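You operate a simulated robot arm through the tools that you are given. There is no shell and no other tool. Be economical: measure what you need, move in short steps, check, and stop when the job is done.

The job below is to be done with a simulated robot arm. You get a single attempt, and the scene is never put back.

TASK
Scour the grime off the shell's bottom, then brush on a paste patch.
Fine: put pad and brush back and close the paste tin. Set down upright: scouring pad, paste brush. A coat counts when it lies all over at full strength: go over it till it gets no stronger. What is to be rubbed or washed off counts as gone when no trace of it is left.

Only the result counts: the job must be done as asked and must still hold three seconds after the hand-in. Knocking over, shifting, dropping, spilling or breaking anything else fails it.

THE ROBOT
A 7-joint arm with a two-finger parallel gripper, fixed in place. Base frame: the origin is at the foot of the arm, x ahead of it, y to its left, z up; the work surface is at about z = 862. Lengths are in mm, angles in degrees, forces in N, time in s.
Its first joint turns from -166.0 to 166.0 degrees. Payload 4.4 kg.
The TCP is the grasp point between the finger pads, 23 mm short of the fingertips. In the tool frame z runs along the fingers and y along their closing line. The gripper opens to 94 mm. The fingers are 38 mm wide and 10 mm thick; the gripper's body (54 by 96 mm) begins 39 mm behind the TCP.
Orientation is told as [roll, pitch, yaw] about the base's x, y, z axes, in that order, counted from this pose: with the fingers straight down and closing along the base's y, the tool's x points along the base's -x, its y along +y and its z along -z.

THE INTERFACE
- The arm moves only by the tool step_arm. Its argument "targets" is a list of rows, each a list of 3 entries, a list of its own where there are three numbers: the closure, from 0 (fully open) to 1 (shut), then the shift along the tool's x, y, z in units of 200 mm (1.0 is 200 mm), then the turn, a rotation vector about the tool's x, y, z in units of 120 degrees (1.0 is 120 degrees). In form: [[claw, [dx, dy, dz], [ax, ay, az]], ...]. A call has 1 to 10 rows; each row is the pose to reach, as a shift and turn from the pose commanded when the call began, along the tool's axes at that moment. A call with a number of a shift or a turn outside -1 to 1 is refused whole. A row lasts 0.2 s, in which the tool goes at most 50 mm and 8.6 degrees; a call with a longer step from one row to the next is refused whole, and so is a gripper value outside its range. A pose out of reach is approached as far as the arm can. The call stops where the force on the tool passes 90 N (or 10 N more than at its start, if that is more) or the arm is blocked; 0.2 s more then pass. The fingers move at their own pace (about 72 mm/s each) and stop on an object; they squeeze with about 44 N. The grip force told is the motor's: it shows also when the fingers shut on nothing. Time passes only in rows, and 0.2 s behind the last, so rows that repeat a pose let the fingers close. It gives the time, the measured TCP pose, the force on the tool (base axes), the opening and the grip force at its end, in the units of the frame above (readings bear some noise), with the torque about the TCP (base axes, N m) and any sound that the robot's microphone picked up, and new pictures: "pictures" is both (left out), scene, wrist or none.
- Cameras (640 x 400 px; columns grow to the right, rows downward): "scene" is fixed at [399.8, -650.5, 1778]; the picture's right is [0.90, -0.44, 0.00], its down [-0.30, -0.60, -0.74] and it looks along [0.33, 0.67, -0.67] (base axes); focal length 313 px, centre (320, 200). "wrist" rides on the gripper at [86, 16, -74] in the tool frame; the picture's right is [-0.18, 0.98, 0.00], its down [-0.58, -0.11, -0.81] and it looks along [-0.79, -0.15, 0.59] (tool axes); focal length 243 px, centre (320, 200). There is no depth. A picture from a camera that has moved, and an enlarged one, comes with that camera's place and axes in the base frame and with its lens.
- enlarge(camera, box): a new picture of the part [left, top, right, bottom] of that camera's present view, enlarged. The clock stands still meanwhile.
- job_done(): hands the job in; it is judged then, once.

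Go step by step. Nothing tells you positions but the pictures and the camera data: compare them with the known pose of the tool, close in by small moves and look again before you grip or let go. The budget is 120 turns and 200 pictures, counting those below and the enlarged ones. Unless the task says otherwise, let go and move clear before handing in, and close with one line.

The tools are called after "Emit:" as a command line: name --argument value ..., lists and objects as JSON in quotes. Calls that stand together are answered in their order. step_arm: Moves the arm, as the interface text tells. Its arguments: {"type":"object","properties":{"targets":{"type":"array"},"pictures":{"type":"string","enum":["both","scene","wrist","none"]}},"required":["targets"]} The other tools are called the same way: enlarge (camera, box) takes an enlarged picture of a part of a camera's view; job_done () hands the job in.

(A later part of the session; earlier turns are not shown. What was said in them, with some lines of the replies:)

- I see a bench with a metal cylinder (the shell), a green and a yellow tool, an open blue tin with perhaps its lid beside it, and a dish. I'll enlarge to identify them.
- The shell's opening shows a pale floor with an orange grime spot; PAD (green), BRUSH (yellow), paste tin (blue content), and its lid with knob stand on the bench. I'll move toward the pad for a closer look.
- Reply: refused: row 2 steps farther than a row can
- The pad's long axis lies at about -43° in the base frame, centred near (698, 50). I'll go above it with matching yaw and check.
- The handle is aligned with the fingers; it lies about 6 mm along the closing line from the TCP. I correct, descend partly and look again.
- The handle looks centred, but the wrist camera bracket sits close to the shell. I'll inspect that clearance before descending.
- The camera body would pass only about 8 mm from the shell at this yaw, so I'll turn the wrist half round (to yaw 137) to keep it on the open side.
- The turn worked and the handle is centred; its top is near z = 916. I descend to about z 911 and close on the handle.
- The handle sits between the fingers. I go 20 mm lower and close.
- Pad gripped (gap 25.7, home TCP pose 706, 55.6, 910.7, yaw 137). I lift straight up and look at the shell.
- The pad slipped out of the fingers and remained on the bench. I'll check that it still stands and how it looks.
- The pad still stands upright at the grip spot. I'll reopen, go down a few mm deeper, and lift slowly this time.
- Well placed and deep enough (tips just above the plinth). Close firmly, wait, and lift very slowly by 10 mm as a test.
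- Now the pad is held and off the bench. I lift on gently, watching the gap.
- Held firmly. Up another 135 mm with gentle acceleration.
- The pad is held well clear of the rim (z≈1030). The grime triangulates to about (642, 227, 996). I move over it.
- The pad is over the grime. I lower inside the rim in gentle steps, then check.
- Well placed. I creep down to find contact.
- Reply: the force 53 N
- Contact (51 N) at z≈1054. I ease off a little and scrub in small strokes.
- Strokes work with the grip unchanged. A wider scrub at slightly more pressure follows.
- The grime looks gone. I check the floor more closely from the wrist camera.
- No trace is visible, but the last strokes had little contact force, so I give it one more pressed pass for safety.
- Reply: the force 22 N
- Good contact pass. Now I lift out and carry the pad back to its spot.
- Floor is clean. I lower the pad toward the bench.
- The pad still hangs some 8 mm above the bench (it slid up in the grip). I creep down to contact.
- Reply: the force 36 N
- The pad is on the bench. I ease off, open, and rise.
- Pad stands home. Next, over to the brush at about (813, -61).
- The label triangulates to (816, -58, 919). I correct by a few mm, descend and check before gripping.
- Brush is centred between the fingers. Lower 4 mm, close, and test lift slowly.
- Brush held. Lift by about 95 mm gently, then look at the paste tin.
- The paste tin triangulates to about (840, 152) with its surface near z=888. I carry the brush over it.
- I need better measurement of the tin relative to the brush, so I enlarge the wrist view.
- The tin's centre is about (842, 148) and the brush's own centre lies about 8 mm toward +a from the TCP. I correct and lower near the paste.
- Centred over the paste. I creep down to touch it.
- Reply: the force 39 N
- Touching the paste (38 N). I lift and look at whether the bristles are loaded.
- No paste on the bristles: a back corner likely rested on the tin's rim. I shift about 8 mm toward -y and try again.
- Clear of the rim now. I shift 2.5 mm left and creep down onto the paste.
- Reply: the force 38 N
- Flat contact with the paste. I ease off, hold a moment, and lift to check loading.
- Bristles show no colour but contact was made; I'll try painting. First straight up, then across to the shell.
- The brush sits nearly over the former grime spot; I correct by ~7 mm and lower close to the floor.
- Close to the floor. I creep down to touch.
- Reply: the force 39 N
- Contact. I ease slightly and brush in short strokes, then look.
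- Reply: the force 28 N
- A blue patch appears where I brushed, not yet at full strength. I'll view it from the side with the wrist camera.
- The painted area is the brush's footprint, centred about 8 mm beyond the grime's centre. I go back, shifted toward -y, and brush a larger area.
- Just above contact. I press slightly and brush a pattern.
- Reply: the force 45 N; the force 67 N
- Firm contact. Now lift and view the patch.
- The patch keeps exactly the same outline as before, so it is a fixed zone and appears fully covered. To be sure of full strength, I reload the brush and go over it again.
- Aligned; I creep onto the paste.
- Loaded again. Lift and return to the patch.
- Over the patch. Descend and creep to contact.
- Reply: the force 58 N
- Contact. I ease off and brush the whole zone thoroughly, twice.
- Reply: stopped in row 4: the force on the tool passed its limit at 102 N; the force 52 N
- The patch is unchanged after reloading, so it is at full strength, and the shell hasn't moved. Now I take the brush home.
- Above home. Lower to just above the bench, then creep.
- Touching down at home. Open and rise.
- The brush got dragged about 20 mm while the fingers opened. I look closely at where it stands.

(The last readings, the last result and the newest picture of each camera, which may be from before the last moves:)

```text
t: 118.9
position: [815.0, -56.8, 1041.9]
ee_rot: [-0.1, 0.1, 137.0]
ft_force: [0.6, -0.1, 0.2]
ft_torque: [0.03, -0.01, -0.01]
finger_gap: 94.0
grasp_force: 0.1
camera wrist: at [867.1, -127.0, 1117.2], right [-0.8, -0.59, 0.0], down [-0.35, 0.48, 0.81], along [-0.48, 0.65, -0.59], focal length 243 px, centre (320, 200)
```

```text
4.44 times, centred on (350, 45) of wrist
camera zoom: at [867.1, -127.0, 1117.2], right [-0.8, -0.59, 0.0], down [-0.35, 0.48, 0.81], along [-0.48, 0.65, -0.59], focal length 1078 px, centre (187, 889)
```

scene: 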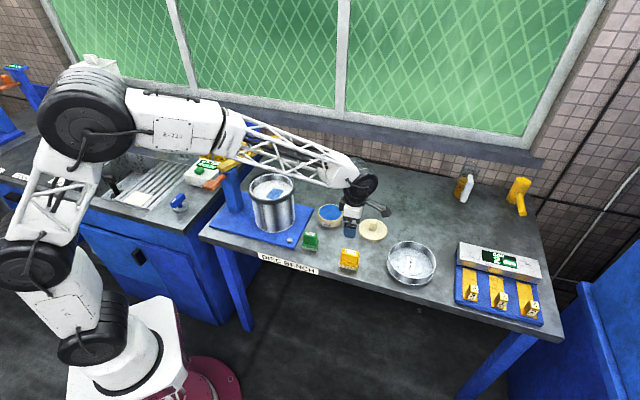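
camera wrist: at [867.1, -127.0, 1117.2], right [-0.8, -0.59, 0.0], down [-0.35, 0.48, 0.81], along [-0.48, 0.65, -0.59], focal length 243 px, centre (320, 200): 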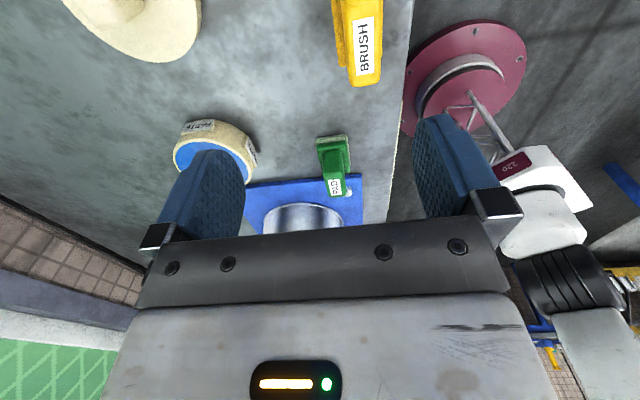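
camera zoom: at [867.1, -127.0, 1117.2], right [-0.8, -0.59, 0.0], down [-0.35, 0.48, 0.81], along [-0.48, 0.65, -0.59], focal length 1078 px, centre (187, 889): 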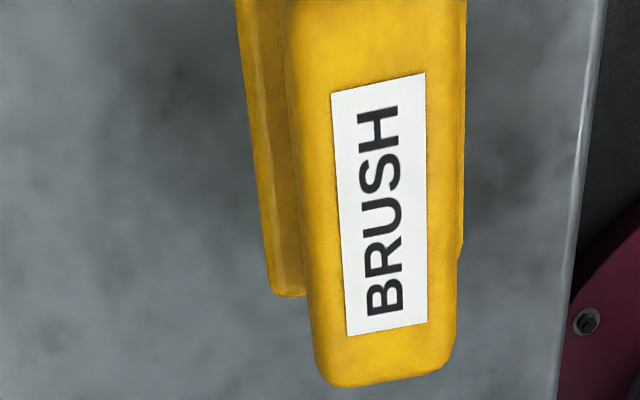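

The brush moved about 31 mm along the closing line (fingertips dragged its plinth). I'll regrip it higher and set it back to its original spot.

Emit:
step_arm --targets '[[0, [0, 0.08, 0.1], [0, 0, 0]], [0, [0, 0.152, 0.25], [0, 0, 0]], [0, [0, 0.152, 0.42], [0, 0, 0]], [0, [0, 0.152, 0.56], [0, 0, 0]], [0, [0, 0.152, 0.62], [0, 0, 0]], [0, [0, 0.152, 0.64], [0, 0, 0]], [0, [0, 0.152, 0.64], [0, 0, 0]]]'

Emit:
enlarge --camera "scene" --box '[310, 220, 390, 280]'

```text
t: 120.5
position: [793.7, -79.1, 912.6]
ee_rot: [0.0, 0.1, 137.0]
ft_force: [-0.1, 0.4, -0.3]
ft_torque: [0.0, 0.01, 0.0]
finger_gap: 94.1
grasp_force: 0.1
camera wrist: at [845.3, -149.2, 987.8], right [-0.8, -0.59, 0.0], down [-0.35, 0.48, 0.81], along [-0.48, 0.65, -0.59], focal length 243 px, centre (320, 200)
```

scene: 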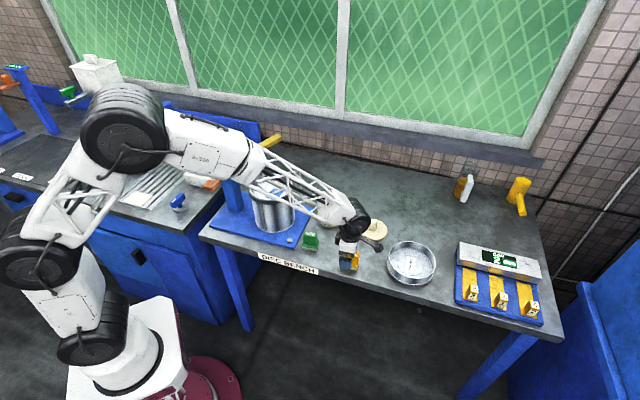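
wrist: 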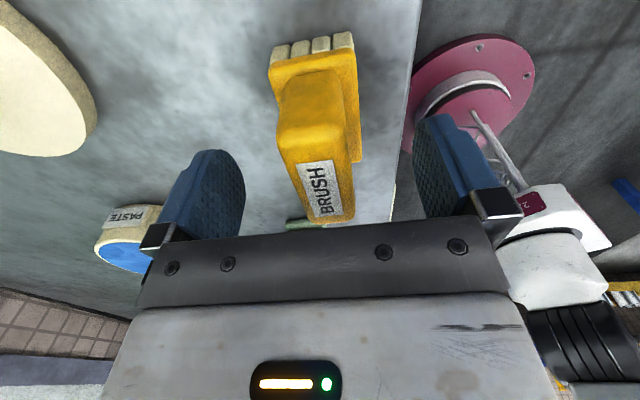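

```text
6.67 times, centred on (350, 250) of scene
camera zoom: at [399.8, -650.5, 1778.0], right [0.9, -0.44, 0.0], down [-0.3, -0.6, -0.74], along [0.33, 0.67, -0.67], focal length 2089 px, centre (120, -133)
```

zoom: 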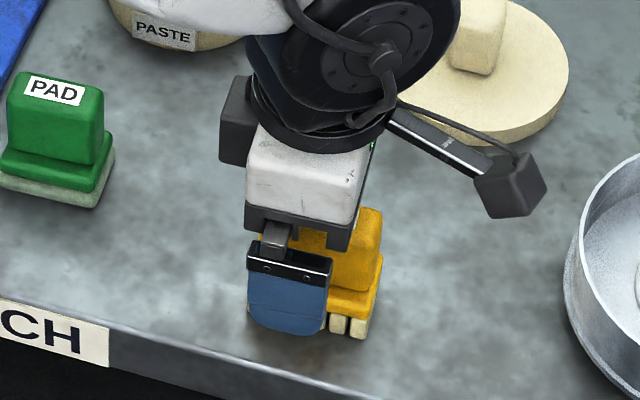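

Grip position good. Close, lift 12 mm, shift back 31 mm.

Emit:
step_arm --targets '[[0.6, [0, 0, 0], [0, 0, 0]], [1, [0, 0, 0], [0, 0, 0]], [1, [0, 0, 0], [0, 0, 0]], [1, [0, 0, 0], [0, 0, 0]], [1, [0, 0, 0], [0, 0, 0]], [1, [0, 0, -0.01], [0, 0, 0]], [1, [0, 0, -0.03], [0, 0, 0]], [1, [0, 0, -0.05], [0, 0, 0]], [1, [0, 0, -0.06], [0, 0, 0]]]' --pictures "none"

Emit:
step_arm --targets '[[1, [-0.002, -0.03, 0], [0, 0, 0]], [1, [-0.004, -0.07, 0], [0, 0, 0]], [1, [-0.006, -0.11, 0], [0, 0, 0]], [1, [-0.008, -0.14, 0], [0, 0, 0]], [1, [-0.008, -0.155, 0], [0, 0, 0]], [1, [-0.008, -0.157, 0.02], [0, 0, 0]], [1, [-0.008, -0.157, 0.04], [0, 0, 0]], [1, [-0.008, -0.157, 0.05], [0, 0, 0]], [1, [-0.008, -0.157, 0.057], [0, 0, 0]]]' --pictures "wrist"

Emit:
enlarge --camera "scene" --box '[310, 220, 390, 280]'

```text
t: 122.5
position: [792.7, -78.0, 924.4]
ee_rot: [-0.2, 0.2, 137.0]
ft_force: [-0.3, 0.2, -1.1]
ft_torque: [-0.01, -0.01, 0.01]
finger_gap: 25.3
grasp_force: 44.0
```

```text
t: 124.5
position: [813.7, -54.4, 913.7]
ee_rot: [-0.2, 0.2, 136.9]
ft_force: [-3.1, 0.2, 11.5]
ft_torque: [0.01, 0.43, -0.02]
finger_gap: 25.4
grasp_force: 43.5
camera wrist: at [866.2, -124.3, 988.1], right [-0.8, -0.59, 0.0], down [-0.36, 0.48, 0.8], along [-0.48, 0.65, -0.59], focal length 243 px, centre (320, 200)
```

wrist: 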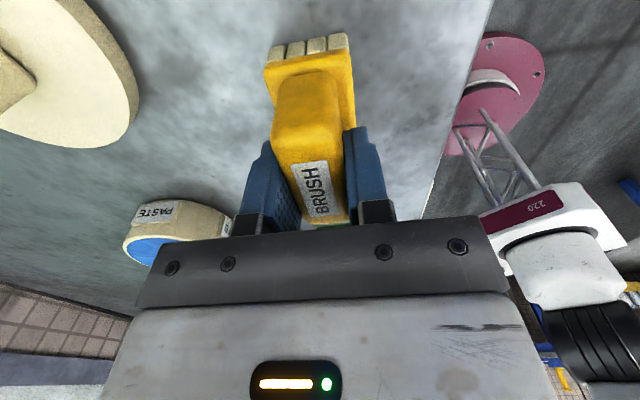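

```text
6.67 times, centred on (350, 250) of scene
camera zoom: at [399.8, -650.5, 1778.0], right [0.9, -0.44, 0.0], down [-0.3, -0.6, -0.74], along [0.33, 0.67, -0.67], focal length 2089 px, centre (120, -133)
```

zoom: 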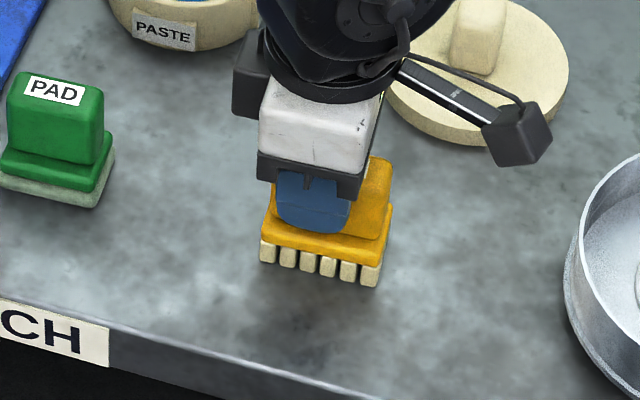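

The brush is back at its original picture position and touching the bench. Release gently and rise.

Emit:
step_arm --targets '[[1, [0, 0, -0.003], [0, 0, 0]], [0.7, [0, 0, -0.003], [0, 0, 0]], [0.6, [0, 0, -0.003], [0, 0, 0]], [0.5, [0, 0, -0.006], [0, 0, 0]], [0.3, [0, 0, -0.02], [0, 0, 0]], [0, [0, 0, -0.05], [0, 0, 0]], [0, [0, 0, -0.15], [0, 0, 0]], [0, [0, 0, -0.35], [0, 0, 0]], [0, [0, 0, -0.55], [0, 0, 0]], [0, [0, 0, -0.55], [0, 0, 0]]]' --pictures "wrist"

Emit:
enlarge --camera "scene" --box '[310, 220, 390, 280]'

```text
t: 126.7
position: [814.9, -52.0, 1024.1]
ee_rot: [-0.1, 0.0, 136.9]
ft_force: [-0.7, 0.7, -0.3]
ft_torque: [0.01, 0.02, 0.02]
finger_gap: 94.2
grasp_force: 0.0
camera wrist: at [866.6, -122.4, 1099.2], right [-0.8, -0.59, 0.0], down [-0.35, 0.48, 0.81], along [-0.48, 0.65, -0.59], focal length 243 px, centre (320, 200)
```

wrist: 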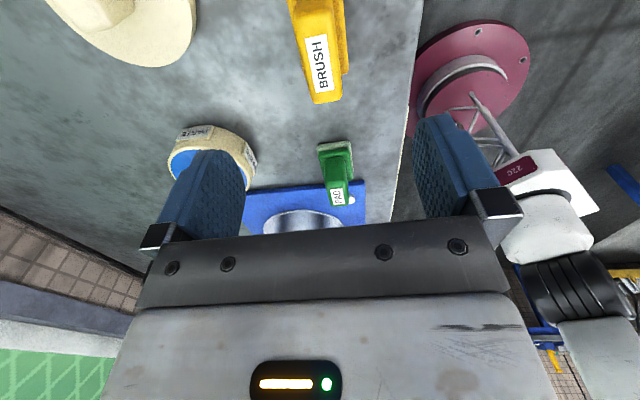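

```text
6.67 times, centred on (350, 250) of scene
camera zoom: at [399.8, -650.5, 1778.0], right [0.9, -0.44, 0.0], down [-0.3, -0.6, -0.74], along [0.33, 0.67, -0.67], focal length 2089 px, centre (120, -133)
```

zoom: 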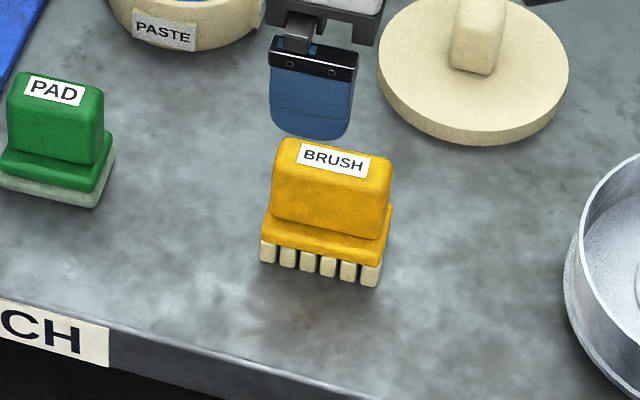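

Brush stands at its place. Next the lid at about (950, 0); I move over it.

Emit:
step_arm --targets '[[0, [0.05, -0.13, 0], [0, 0, 0]], [0, [0.11, -0.26, 0], [0, 0, 0]], [0, [0.16, -0.39, 0], [0, 0, 0]], [0, [0.21, -0.52, 0], [0, 0, 0]], [0, [0.26, -0.635, 0], [0, 0, 0]], [0, [0.26, -0.635, 0], [0, 0, 0]]]'

Emit:
enlarge --camera "scene" --box '[330, 190, 420, 260]'

Emit:
enlarge --camera "wrist" --box '[220, 0, 420, 125]'

```text
t: 128.1
position: [940.0, 1.8, 1025.4]
ee_rot: [-0.1, 0.2, 137.0]
ft_force: [-0.8, -1.3, 0.3]
ft_torque: [0.02, -0.02, 0.01]
finger_gap: 93.8
grasp_force: 0.0
camera wrist: at [992.4, -67.1, 1100.0], right [-0.8, -0.59, 0.0], down [-0.35, 0.48, 0.81], along [-0.48, 0.65, -0.59], focal length 243 px, centre (320, 200)
```

scene: 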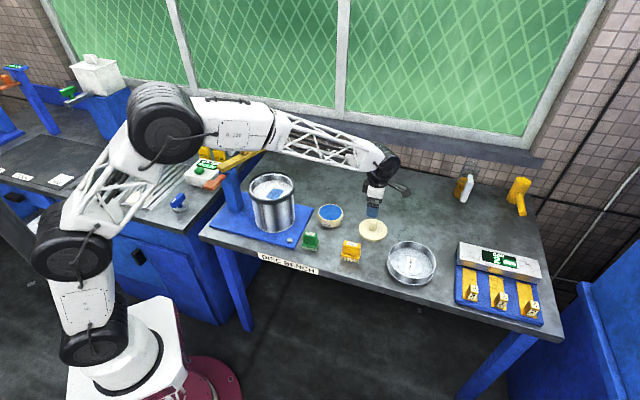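
wrist: 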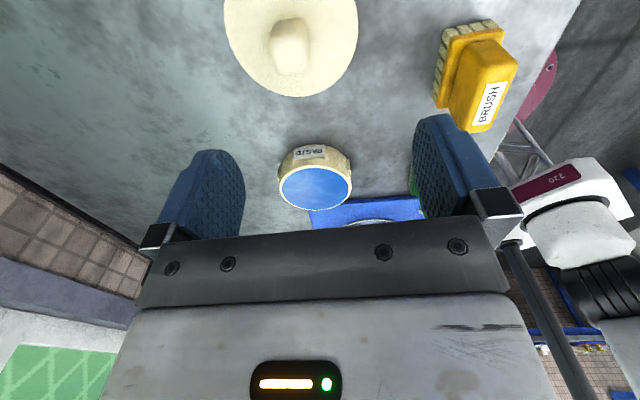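

```text
5.71 times, centred on (375, 225) of scene
camera zoom: at [399.8, -650.5, 1778.0], right [0.9, -0.44, 0.0], down [-0.3, -0.6, -0.74], along [0.33, 0.67, -0.67], focal length 1791 px, centre (6, 57)
```

zoom: 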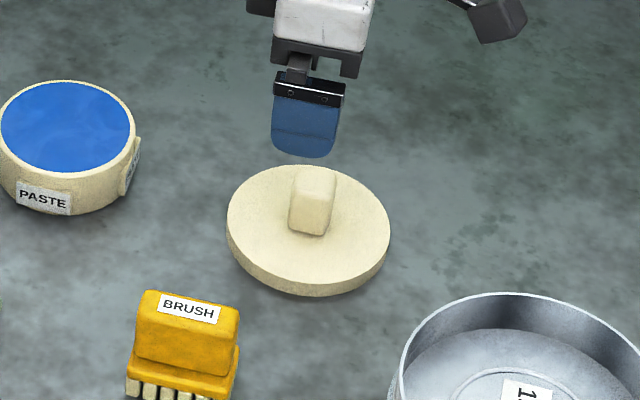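

```text
3.20 times, centred on (320, 62) of wrist
camera zoom: at [992.4, -67.1, 1100.0], right [-0.8, -0.59, 0.0], down [-0.35, 0.48, 0.81], along [-0.48, 0.65, -0.59], focal length 776 px, centre (320, 640)
```

zoom: 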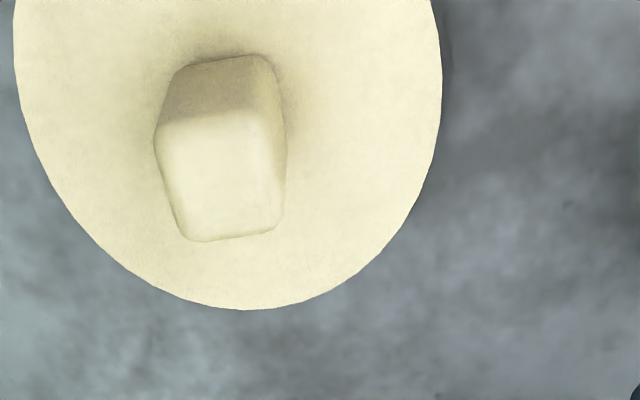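

The knob triangulates to (961, 14.5) with top at z≈904. I centre over it and go down partway.

Emit:
step_arm --targets '[[0, [0.02, -0.06, 0.05], [0, 0, 0]], [0, [0.033, -0.118, 0.18], [0, 0, 0]], [0, [0.033, -0.118, 0.34], [0, 0, 0]], [0, [0.033, -0.118, 0.4], [0, 0, 0]], [0, [0.033, -0.118, 0.4], [0, 0, 0]]]'

Emit:
enlarge --camera "scene" --box '[330, 190, 420, 260]'

```text
t: 129.3
position: [959.0, 16.1, 943.3]
ee_rot: [-0.1, 0.2, 137.0]
ft_force: [-0.3, 0.1, 1.0]
ft_torque: [-0.02, -0.03, 0.01]
finger_gap: 94.0
grasp_force: 0.0
camera wrist: at [1011.3, -54.8, 1017.9], right [-0.8, -0.59, 0.0], down [-0.35, 0.48, 0.81], along [-0.48, 0.65, -0.59], focal length 243 px, centre (320, 200)
```

scene: 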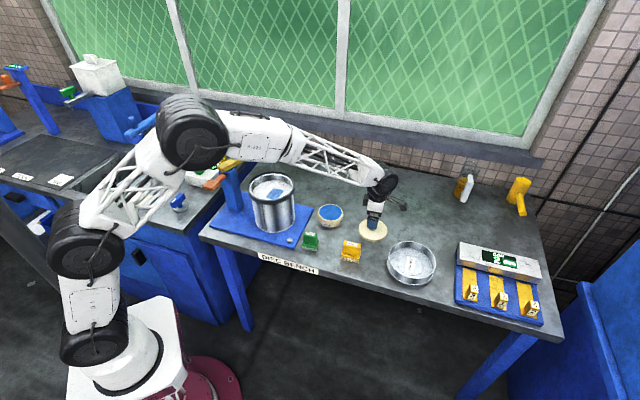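
wrist: 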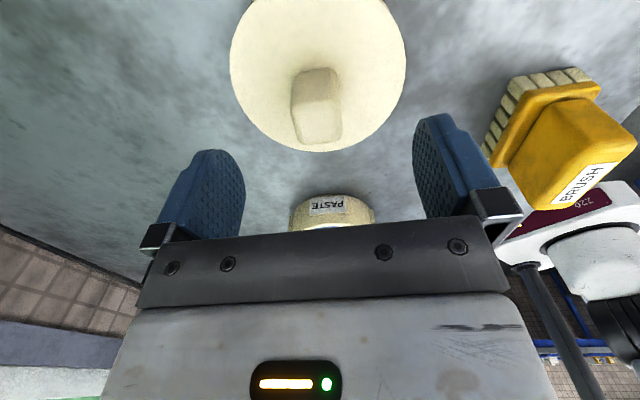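

```text
5.71 times, centred on (375, 225) of scene
camera zoom: at [399.8, -650.5, 1778.0], right [0.9, -0.44, 0.0], down [-0.3, -0.6, -0.74], along [0.33, 0.67, -0.67], focal length 1791 px, centre (6, 57)
```

zoom: 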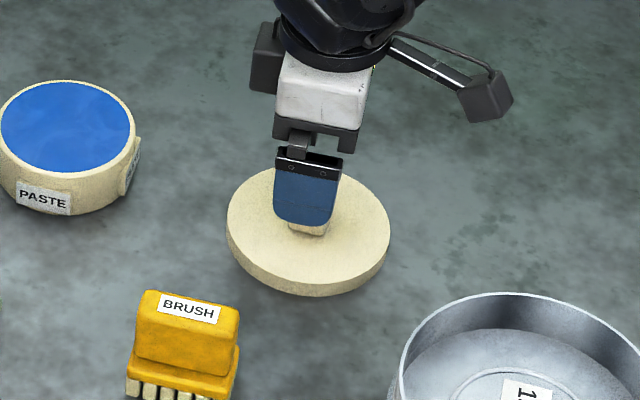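

The knob is between the fingers, roughly 4 mm forward along tool x. I correct, descend to 904 and grip.

Emit:
step_arm --targets '[[0, [0.02, 0, 0.08], [0, 0, 0]], [0, [0.02, 0, 0.15], [0, 0, 0]], [0, [0.02, 0, 0.185], [0, 0, 0]], [0, [0.02, 0, 0.195], [0, 0, 0]], [0, [0.02, 0, 0.195], [0, 0, 0]]]'

Emit:
enlarge --camera "scene" --box '[330, 190, 420, 260]'

```text
t: 130.5
position: [962.0, 12.4, 903.0]
ee_rot: [-0.2, 0.3, 137.1]
ft_force: [-0.2, 0.7, -0.5]
ft_torque: [0.03, -0.03, 0.0]
finger_gap: 94.1
grasp_force: 0.1
camera wrist: at [1015.0, -58.0, 979.2], right [-0.8, -0.59, 0.0], down [-0.35, 0.48, 0.81], along [-0.48, 0.65, -0.59], focal length 243 px, centre (320, 200)
```

scene: 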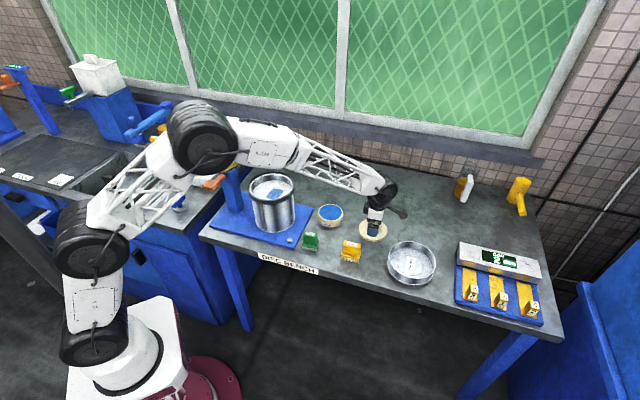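
wrist: 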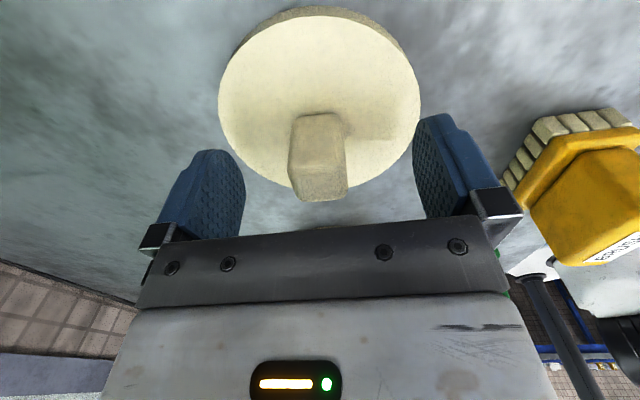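

```text
5.71 times, centred on (375, 225) of scene
camera zoom: at [399.8, -650.5, 1778.0], right [0.9, -0.44, 0.0], down [-0.3, -0.6, -0.74], along [0.33, 0.67, -0.67], focal length 1791 px, centre (6, 57)
```

zoom: 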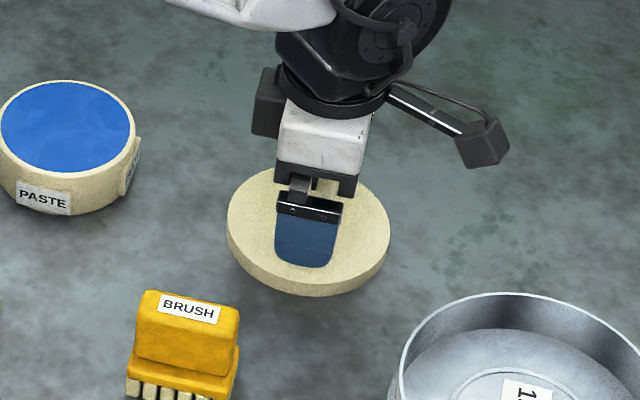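

Good. Shift 3 mm more along tool x and close, then lift slowly.

Emit:
step_arm --targets '[[0, [0.016, 0, 0.003], [0, 0, 0]], [0.6, [0.016, 0, 0.003], [0, 0, 0]], [1, [0.016, 0, 0.003], [0, 0, 0]], [1, [0.016, 0, 0.003], [0, 0, 0]], [1, [0.016, 0, 0.003], [0, 0, 0]], [1, [0.016, 0, 0.003], [0, 0, 0]], [1, [0.016, 0, -0.005], [0, 0, 0]], [1, [0.016, 0, -0.02], [0, 0, 0]], [1, [0.016, 0, -0.04], [0, 0, 0]], [1, [0.016, 0, -0.06], [0, 0, 0]]]'

Emit:
enlarge --camera "scene" --box '[330, 190, 420, 260]'

```text
t: 132.7
position: [965.0, 11.2, 915.8]
ee_rot: [-0.1, 0.2, 137.0]
ft_force: [0.1, 0.8, 0.7]
ft_torque: [0.0, -0.01, 0.0]
finger_gap: 26.8
grasp_force: 44.4
camera wrist: at [1017.1, -59.3, 991.4], right [-0.8, -0.59, 0.0], down [-0.35, 0.48, 0.81], along [-0.48, 0.65, -0.59], focal length 243 px, centre (320, 200)
```

scene: 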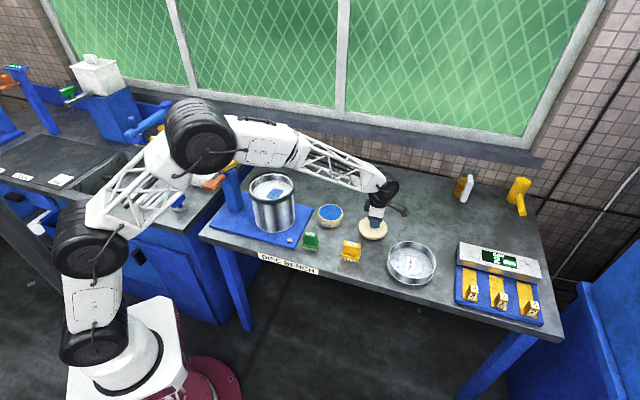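
wrist: 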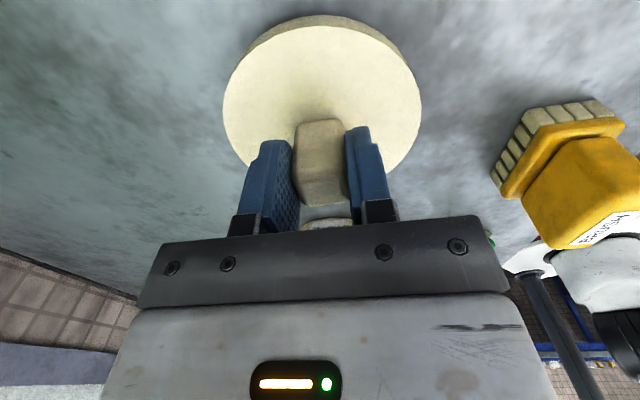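

```text
5.71 times, centred on (375, 225) of scene
camera zoom: at [399.8, -650.5, 1778.0], right [0.9, -0.44, 0.0], down [-0.3, -0.6, -0.74], along [0.33, 0.67, -0.67], focal length 1791 px, centre (6, 57)
```

zoom: 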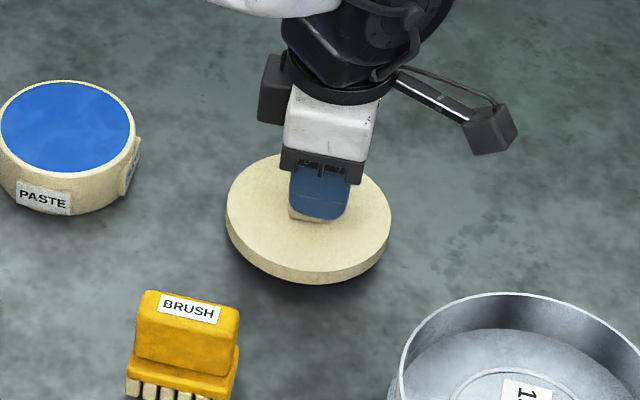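

Lid is lifted. Raise it further and carry it over the tin.

Emit:
step_arm --targets '[[1, [0, 0, -0.04], [0, 0, 0]], [1, [0, 0, -0.11], [0, 0, 0]], [1, [0, 0, -0.19], [0, 0, 0]], [1, [0, 0, -0.26], [0, 0, 0]], [1, [0, 0, -0.31], [0, 0, 0]], [1, [0, 0, -0.33], [0, 0, 0]]]' --pictures "none"

Emit:
step_arm --targets '[[1, [-0.04, -0.003, 0], [0, 0, 0]], [1, [-0.12, -0.01, 0], [0, 0, 0]], [1, [-0.23, -0.02, 0], [0, 0, 0]], [1, [-0.35, -0.03, 0], [0, 0, 0]], [1, [-0.48, -0.04, 0], [0, 0, 0]], [1, [-0.61, -0.05, 0], [0, 0, 0]], [1, [-0.73, -0.06, 0], [0, 0, 0]], [1, [-0.82, -0.07, 0], [0, 0, 0]], [1, [-0.867, -0.073, 0], [0, 0, 0]], [1, [-0.867, -0.073, 0], [0, 0, 0]]]'

Emit:
enlarge --camera "scene" --box '[290, 170, 370, 230]'

```text
t: 134.1
position: [964.1, 9.9, 982.2]
ee_rot: [-0.1, 0.2, 137.1]
ft_force: [-0.8, 0.0, -0.7]
ft_torque: [-0.01, 0.01, 0.02]
finger_gap: 27.1
grasp_force: 43.6
```

```text
t: 136.3
position: [848.2, 139.1, 983.2]
ee_rot: [-0.1, 0.3, 137.1]
ft_force: [-0.1, -0.3, -0.7]
ft_torque: [0.0, 0.01, 0.0]
finger_gap: 27.0
grasp_force: 44.2
camera wrist: at [900.4, 69.1, 1057.4], right [-0.8, -0.59, 0.0], down [-0.35, 0.48, 0.81], along [-0.48, 0.65, -0.59], focal length 243 px, centre (320, 200)
```

scene: 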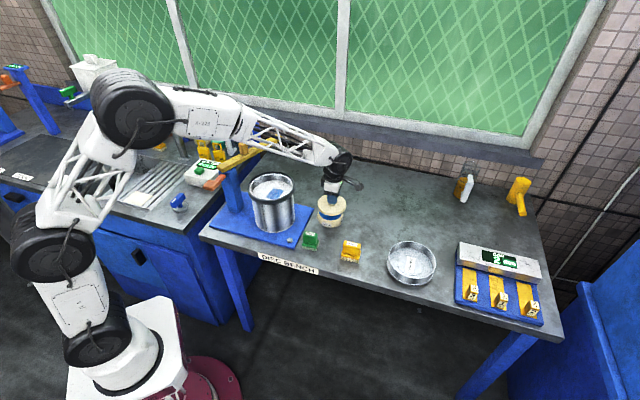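
wrist: 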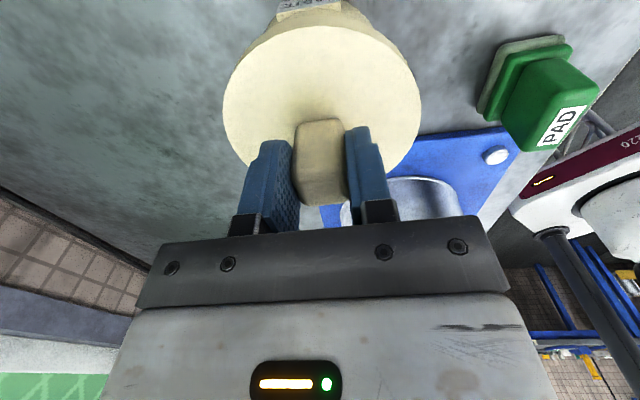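

```text
6.67 times, centred on (330, 200) of scene
camera zoom: at [399.8, -650.5, 1778.0], right [0.9, -0.44, 0.0], down [-0.3, -0.6, -0.74], along [0.33, 0.67, -0.67], focal length 2089 px, centre (253, 200)
```

zoom: 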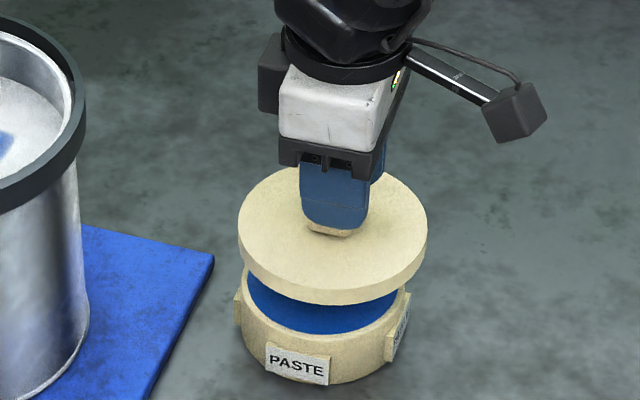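

The lid is about 5 mm too far toward +x; I correct and lower to just above the tin.

Emit:
step_arm --targets '[[1, [-0.026, -0.006, 0.02], [0, 0, 0]], [1, [-0.026, -0.006, 0.06], [0, 0, 0]], [1, [-0.026, -0.006, 0.11], [0, 0, 0]], [1, [-0.026, -0.006, 0.14], [0, 0, 0]], [1, [-0.026, -0.006, 0.15], [0, 0, 0]], [1, [-0.026, -0.006, 0.15], [0, 0, 0]]]' --pictures "wrist"

Emit:
enlarge --camera "scene" --box '[300, 180, 360, 230]'

Emit:
enlarge --camera "wrist" --box '[200, 0, 440, 150]'

```text
t: 137.7
position: [844.3, 144.5, 953.1]
ee_rot: [-0.1, 0.1, 137.0]
ft_force: [-0.6, -0.8, -0.2]
ft_torque: [0.01, 0.01, -0.04]
finger_gap: 27.2
grasp_force: 43.8
camera wrist: at [897.5, 74.3, 1028.3], right [-0.8, -0.59, 0.0], down [-0.35, 0.48, 0.81], along [-0.48, 0.65, -0.59], focal length 243 px, centre (320, 200)
```

wrist: 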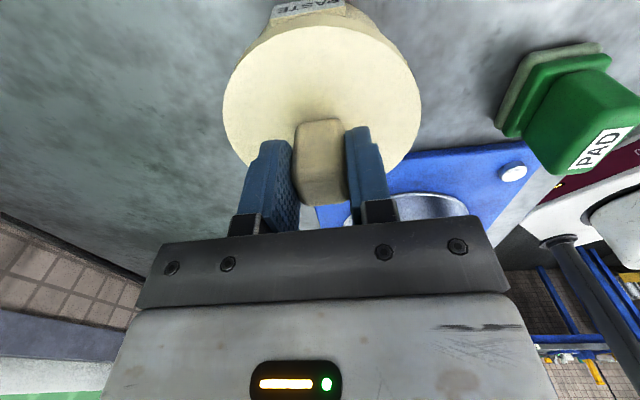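

```text
8.00 times, centred on (330, 205) of scene
camera zoom: at [399.8, -650.5, 1778.0], right [0.9, -0.44, 0.0], down [-0.3, -0.6, -0.74], along [0.33, 0.67, -0.67], focal length 2507 px, centre (240, 160)
```

zoom: 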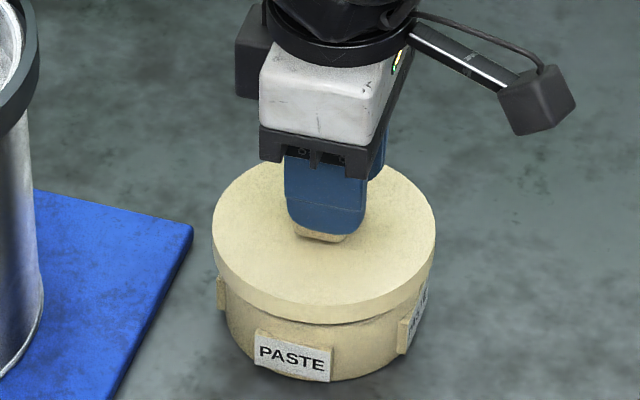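

```text
2.67 times, centred on (320, 75) of wrist
camera zoom: at [897.5, 74.3, 1028.3], right [-0.8, -0.59, 0.0], down [-0.35, 0.48, 0.81], along [-0.48, 0.65, -0.59], focal length 647 px, centre (320, 533)
```

zoom: 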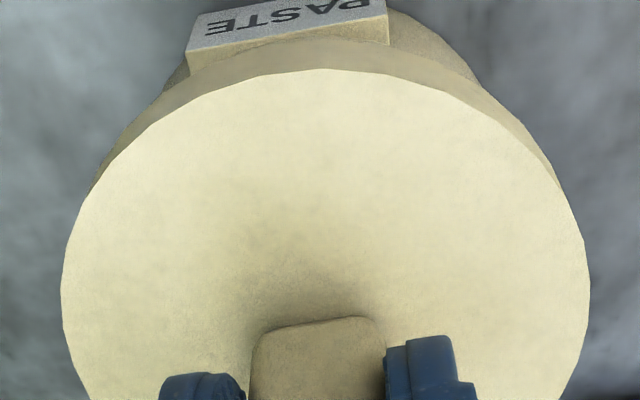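

Lid and tin are concentric in both views. I creep down to seat it.

Emit:
step_arm --targets '[[1, [0, 0, 0.01], [0, 0, 0]], [1, [0, 0, 0.02], [0, 0, 0]], [1, [0, 0, 0.03], [0, 0, 0]], [1, [0, 0, 0.037], [0, 0, 0]], [1, [0, 0, 0.042], [0, 0, 0]]]' --pictures "none"

Emit:
enlarge --camera "scene" --box '[300, 180, 360, 230]'

```text
t: 138.9
position: [844.5, 144.0, 944.6]
ee_rot: [-0.2, 0.3, 137.0]
ft_force: [0.3, -0.8, -1.5]
ft_torque: [0.01, -0.01, -0.05]
finger_gap: 27.3
grasp_force: 44.4
```

```text
8.00 times, centred on (330, 205) of scene
camera zoom: at [399.8, -650.5, 1778.0], right [0.9, -0.44, 0.0], down [-0.3, -0.6, -0.74], along [0.33, 0.67, -0.67], focal length 2507 px, centre (240, 160)
```

zoom: 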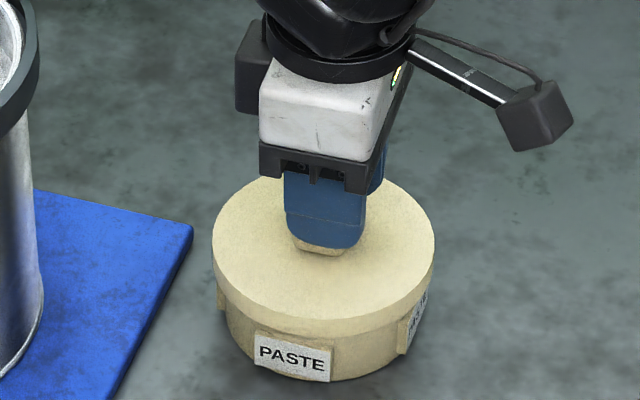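

Emit:
step_arm --targets '[[1, [0, 0, 0.006], [0, 0, 0]], [1, [0, 0, 0.012], [0, 0, 0]], [1, [0, 0, 0.018], [0, 0, 0]]]' --pictures "none"

Emit:
enlarge --camera "scene" --box '[300, 180, 360, 230]'

```text
t: 139.7
position: [846.0, 143.4, 940.9]
ee_rot: [-0.2, 0.2, 136.9]
ft_force: [0.1, 0.1, -0.8]
ft_torque: [-0.02, 0.02, -0.03]
finger_gap: 27.2
grasp_force: 44.4
```

```text
8.00 times, centred on (330, 205) of scene
camera zoom: at [399.8, -650.5, 1778.0], right [0.9, -0.44, 0.0], down [-0.3, -0.6, -0.74], along [0.33, 0.67, -0.67], focal length 2507 px, centre (240, 160)
```

zoom: 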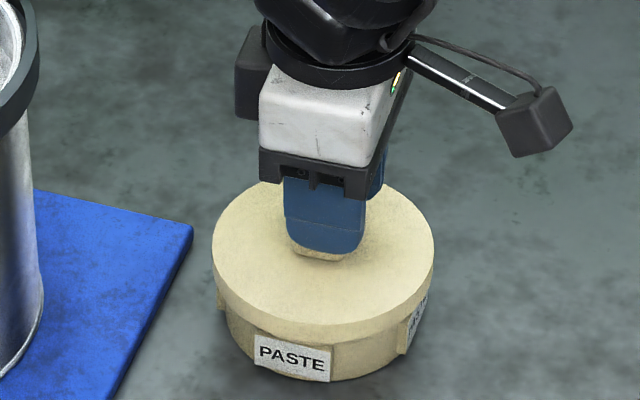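

No contact yet; continue creeping.

Emit:
step_arm --targets '[[1, [0, 0, 0.005], [0, 0, 0]], [1, [0, 0, 0.01], [0, 0, 0]], [1, [0, 0, 0.015], [0, 0, 0]]]' --pictures "none"

Emit:
enlarge --camera "scene" --box '[300, 180, 360, 230]'

```text
t: 140.5
position: [843.6, 143.8, 938.0]
ee_rot: [-0.1, 0.3, 137.0]
ft_force: [0.4, -0.5, -0.1]
ft_torque: [0.0, -0.01, -0.01]
finger_gap: 27.3
grasp_force: 44.7
```

```text
8.00 times, centred on (330, 205) of scene
camera zoom: at [399.8, -650.5, 1778.0], right [0.9, -0.44, 0.0], down [-0.3, -0.6, -0.74], along [0.33, 0.67, -0.67], focal length 2507 px, centre (240, 160)
```

zoom: 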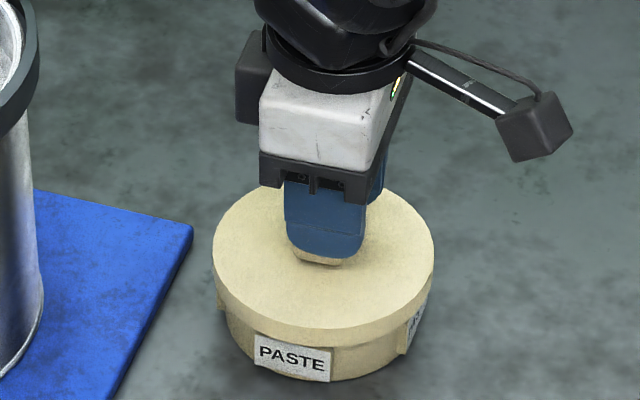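

Emit:
step_arm --targets '[[1, [0, 0, 0.005], [0, 0, 0]], [1, [0, 0, 0.01], [0, 0, 0]], [1, [0, 0, 0.015], [0, 0, 0]]]' --pictures "none"

Emit:
enlarge --camera "scene" --box '[300, 180, 360, 230]'

```text
t: 141.3
position: [844.4, 145.1, 935.2]
ee_rot: [-0.2, 0.1, 137.0]
ft_force: [-2.1, 0.8, 6.5]
ft_torque: [-0.16, 0.33, -0.11]
finger_gap: 27.3
grasp_force: 44.4
```

```text
8.00 times, centred on (330, 205) of scene
camera zoom: at [399.8, -650.5, 1778.0], right [0.9, -0.44, 0.0], down [-0.3, -0.6, -0.74], along [0.33, 0.67, -0.67], focal length 2507 px, centre (240, 160)
```

zoom: 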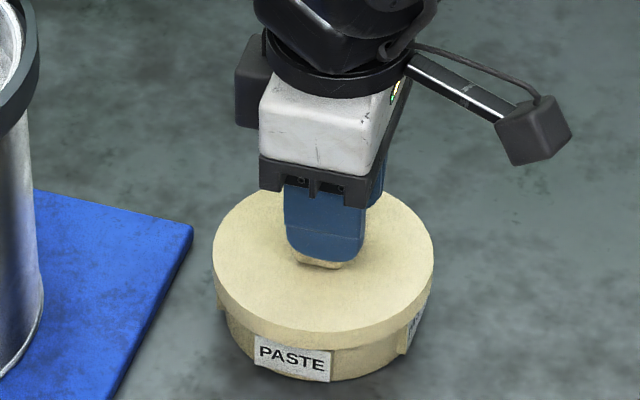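

Contact at 6.5 N. A slight press confirms seating.

Emit:
step_arm --targets '[[1, [0, 0, 0.003], [0, 0, 0]], [1, [0, 0, 0.007], [0, 0, 0]]]' --pictures "wrist"

Emit:
enlarge --camera "scene" --box '[300, 180, 360, 230]'

```text
t: 141.9
position: [845.8, 145.3, 934.6]
ee_rot: [-0.3, 0.3, 137.0]
ft_force: [-10.3, -5.5, 35.2]
ft_torque: [0.05, 0.66, 0.07]
finger_gap: 27.1
grasp_force: 43.9
camera wrist: at [897.8, 74.5, 1009.8], right [-0.8, -0.59, -0.01], down [-0.36, 0.48, 0.8], along [-0.47, 0.65, -0.59], focal length 243 px, centre (320, 200)
```

wrist: 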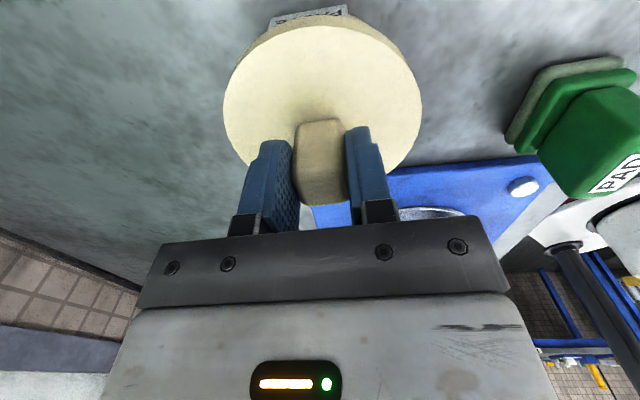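

```text
8.00 times, centred on (330, 205) of scene
camera zoom: at [399.8, -650.5, 1778.0], right [0.9, -0.44, 0.0], down [-0.3, -0.6, -0.74], along [0.33, 0.67, -0.67], focal length 2507 px, centre (240, 160)
```

zoom: 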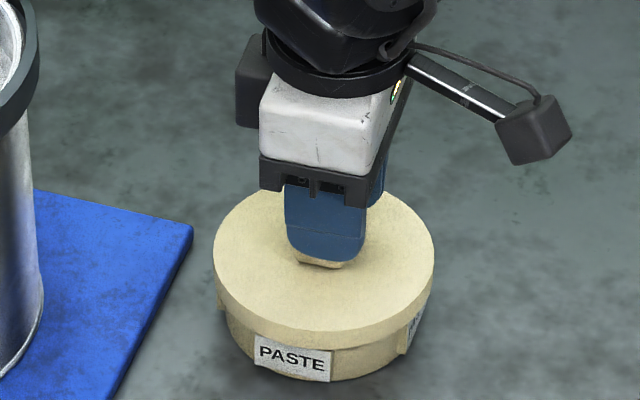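

Seated firmly. Ease off, open gently, and rise.

Emit:
step_arm --targets '[[1, [0, 0, -0.006], [0, 0, 0]], [0.68, [0, 0, -0.006], [0, 0, 0]], [0.6, [0, 0, -0.006], [0, 0, 0]], [0.5, [0, 0, -0.01], [0, 0, 0]], [0.3, [0, 0, -0.03], [0, 0, 0]], [0, [0, 0, -0.07], [0, 0, 0]], [0, [0, 0, -0.17], [0, 0, 0]], [0, [0, 0, -0.37], [0, 0, 0]], [0, [0, 0, -0.57], [0, 0, 0]], [0, [0, 0, -0.77], [0, 0, 0]]]'

Emit:
enlarge --camera "scene" --box '[290, 180, 390, 270]'

Emit:
enlarge --camera "scene" --box '[240, 165, 310, 215]'

```text
t: 144.1
position: [843.0, 143.6, 1085.4]
ee_rot: [-0.1, 0.1, 137.0]
ft_force: [-0.1, 0.4, -0.4]
ft_torque: [0.03, 0.0, 0.0]
finger_gap: 93.9
grasp_force: 0.1
camera wrist: at [895.4, 74.4, 1160.6], right [-0.8, -0.59, 0.0], down [-0.35, 0.48, 0.81], along [-0.48, 0.65, -0.59], focal length 243 px, centre (320, 200)
```

scene: 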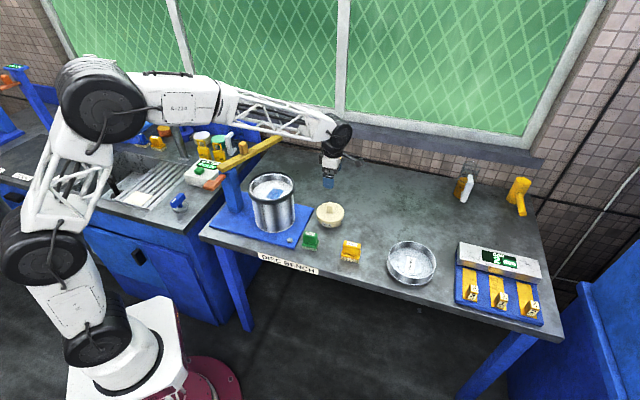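
wrist: 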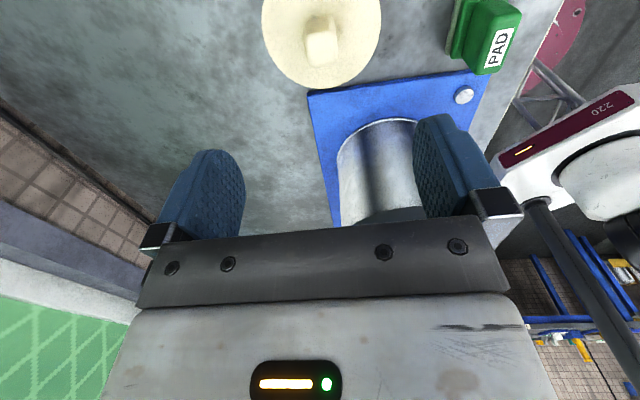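

```text
4.44 times, centred on (340, 225) of scene
camera zoom: at [399.8, -650.5, 1778.0], right [0.9, -0.44, 0.0], down [-0.3, -0.6, -0.74], along [0.33, 0.67, -0.67], focal length 1393 px, centre (231, 89)
```

zoom: 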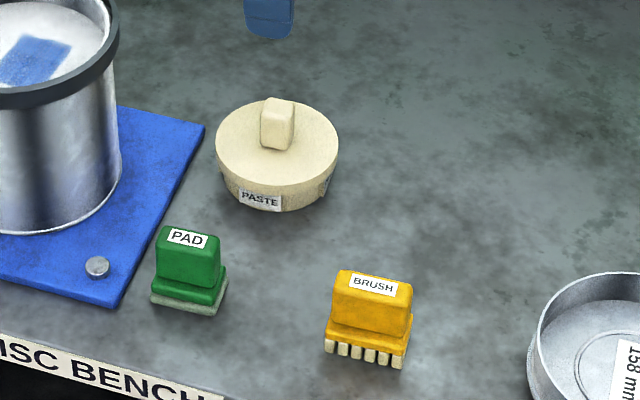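

```text
8.00 times, centred on (275, 190) of scene
camera zoom: at [399.8, -650.5, 1778.0], right [0.9, -0.44, 0.0], down [-0.3, -0.6, -0.74], along [0.33, 0.67, -0.67], focal length 2507 px, centre (680, 280)
```

zoom: 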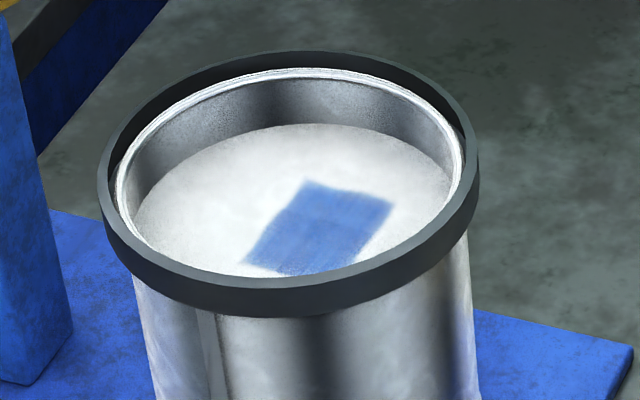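

Everything is back and the tin is closed. I do one last overhead look at the whole patch with the empty gripper.

Emit:
step_arm --targets '[[0, [0, 0, -0.2], [0, 0, 0]], [0, [-0.1, 0.05, -0.32], [0, 0, 0]], [0, [-0.3, 0.15, -0.32], [0, 0, 0]], [0, [-0.5, 0.26, -0.32], [0, 0, 0]], [0, [-0.68, 0.36, -0.32], [0, 0, 0]], [0, [-0.78, 0.42, -0.32], [0, 0, 0]], [0, [-0.78, 0.42, -0.32], [0, 0, 0]]]' --pictures "wrist"

Emit:
enlarge --camera "wrist" --box '[220, 30, 420, 155]'

```text
t: 145.7
position: [670.7, 189.4, 1151.9]
ee_rot: [-0.1, 0.1, 137.0]
ft_force: [0.9, -0.4, -0.3]
ft_torque: [0.02, 0.0, 0.0]
finger_gap: 94.1
grasp_force: 0.2
camera wrist: at [724.0, 119.0, 1226.2], right [-0.8, -0.59, 0.0], down [-0.35, 0.48, 0.81], along [-0.48, 0.65, -0.59], focal length 243 px, centre (320, 200)
```

wrist: 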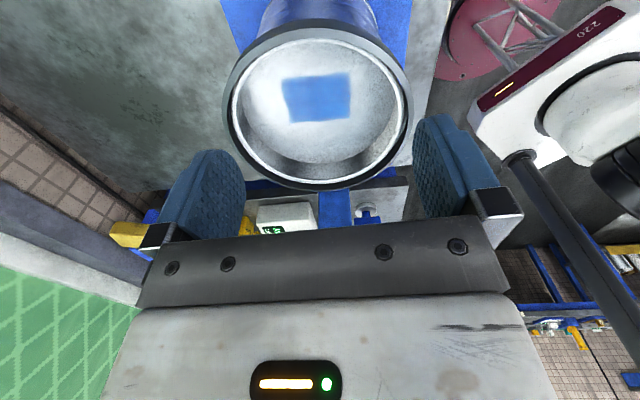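

```text
3.20 times, centred on (320, 92) of wrist
camera zoom: at [724.0, 119.0, 1226.2], right [-0.8, -0.59, 0.0], down [-0.35, 0.48, 0.81], along [-0.48, 0.65, -0.59], focal length 776 px, centre (320, 544)
```

zoom: 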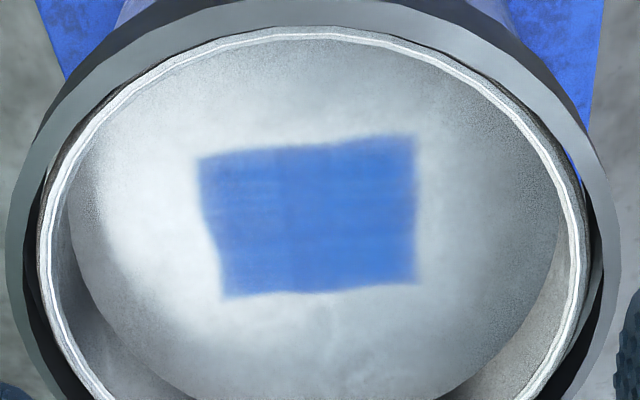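

The patch is uniform with no grime left around it, all items are in place, and the arm is clear. I hand in.

Emit:
job_done

```text
The job is handed in.
```

The grime is scoured off and the paste patch is brushed on; a second coat left it unchanged. Pad and brush stand upright in their places and the tin is closed, though the brush slid about 31 mm on its first release, so I set it back on its spot.
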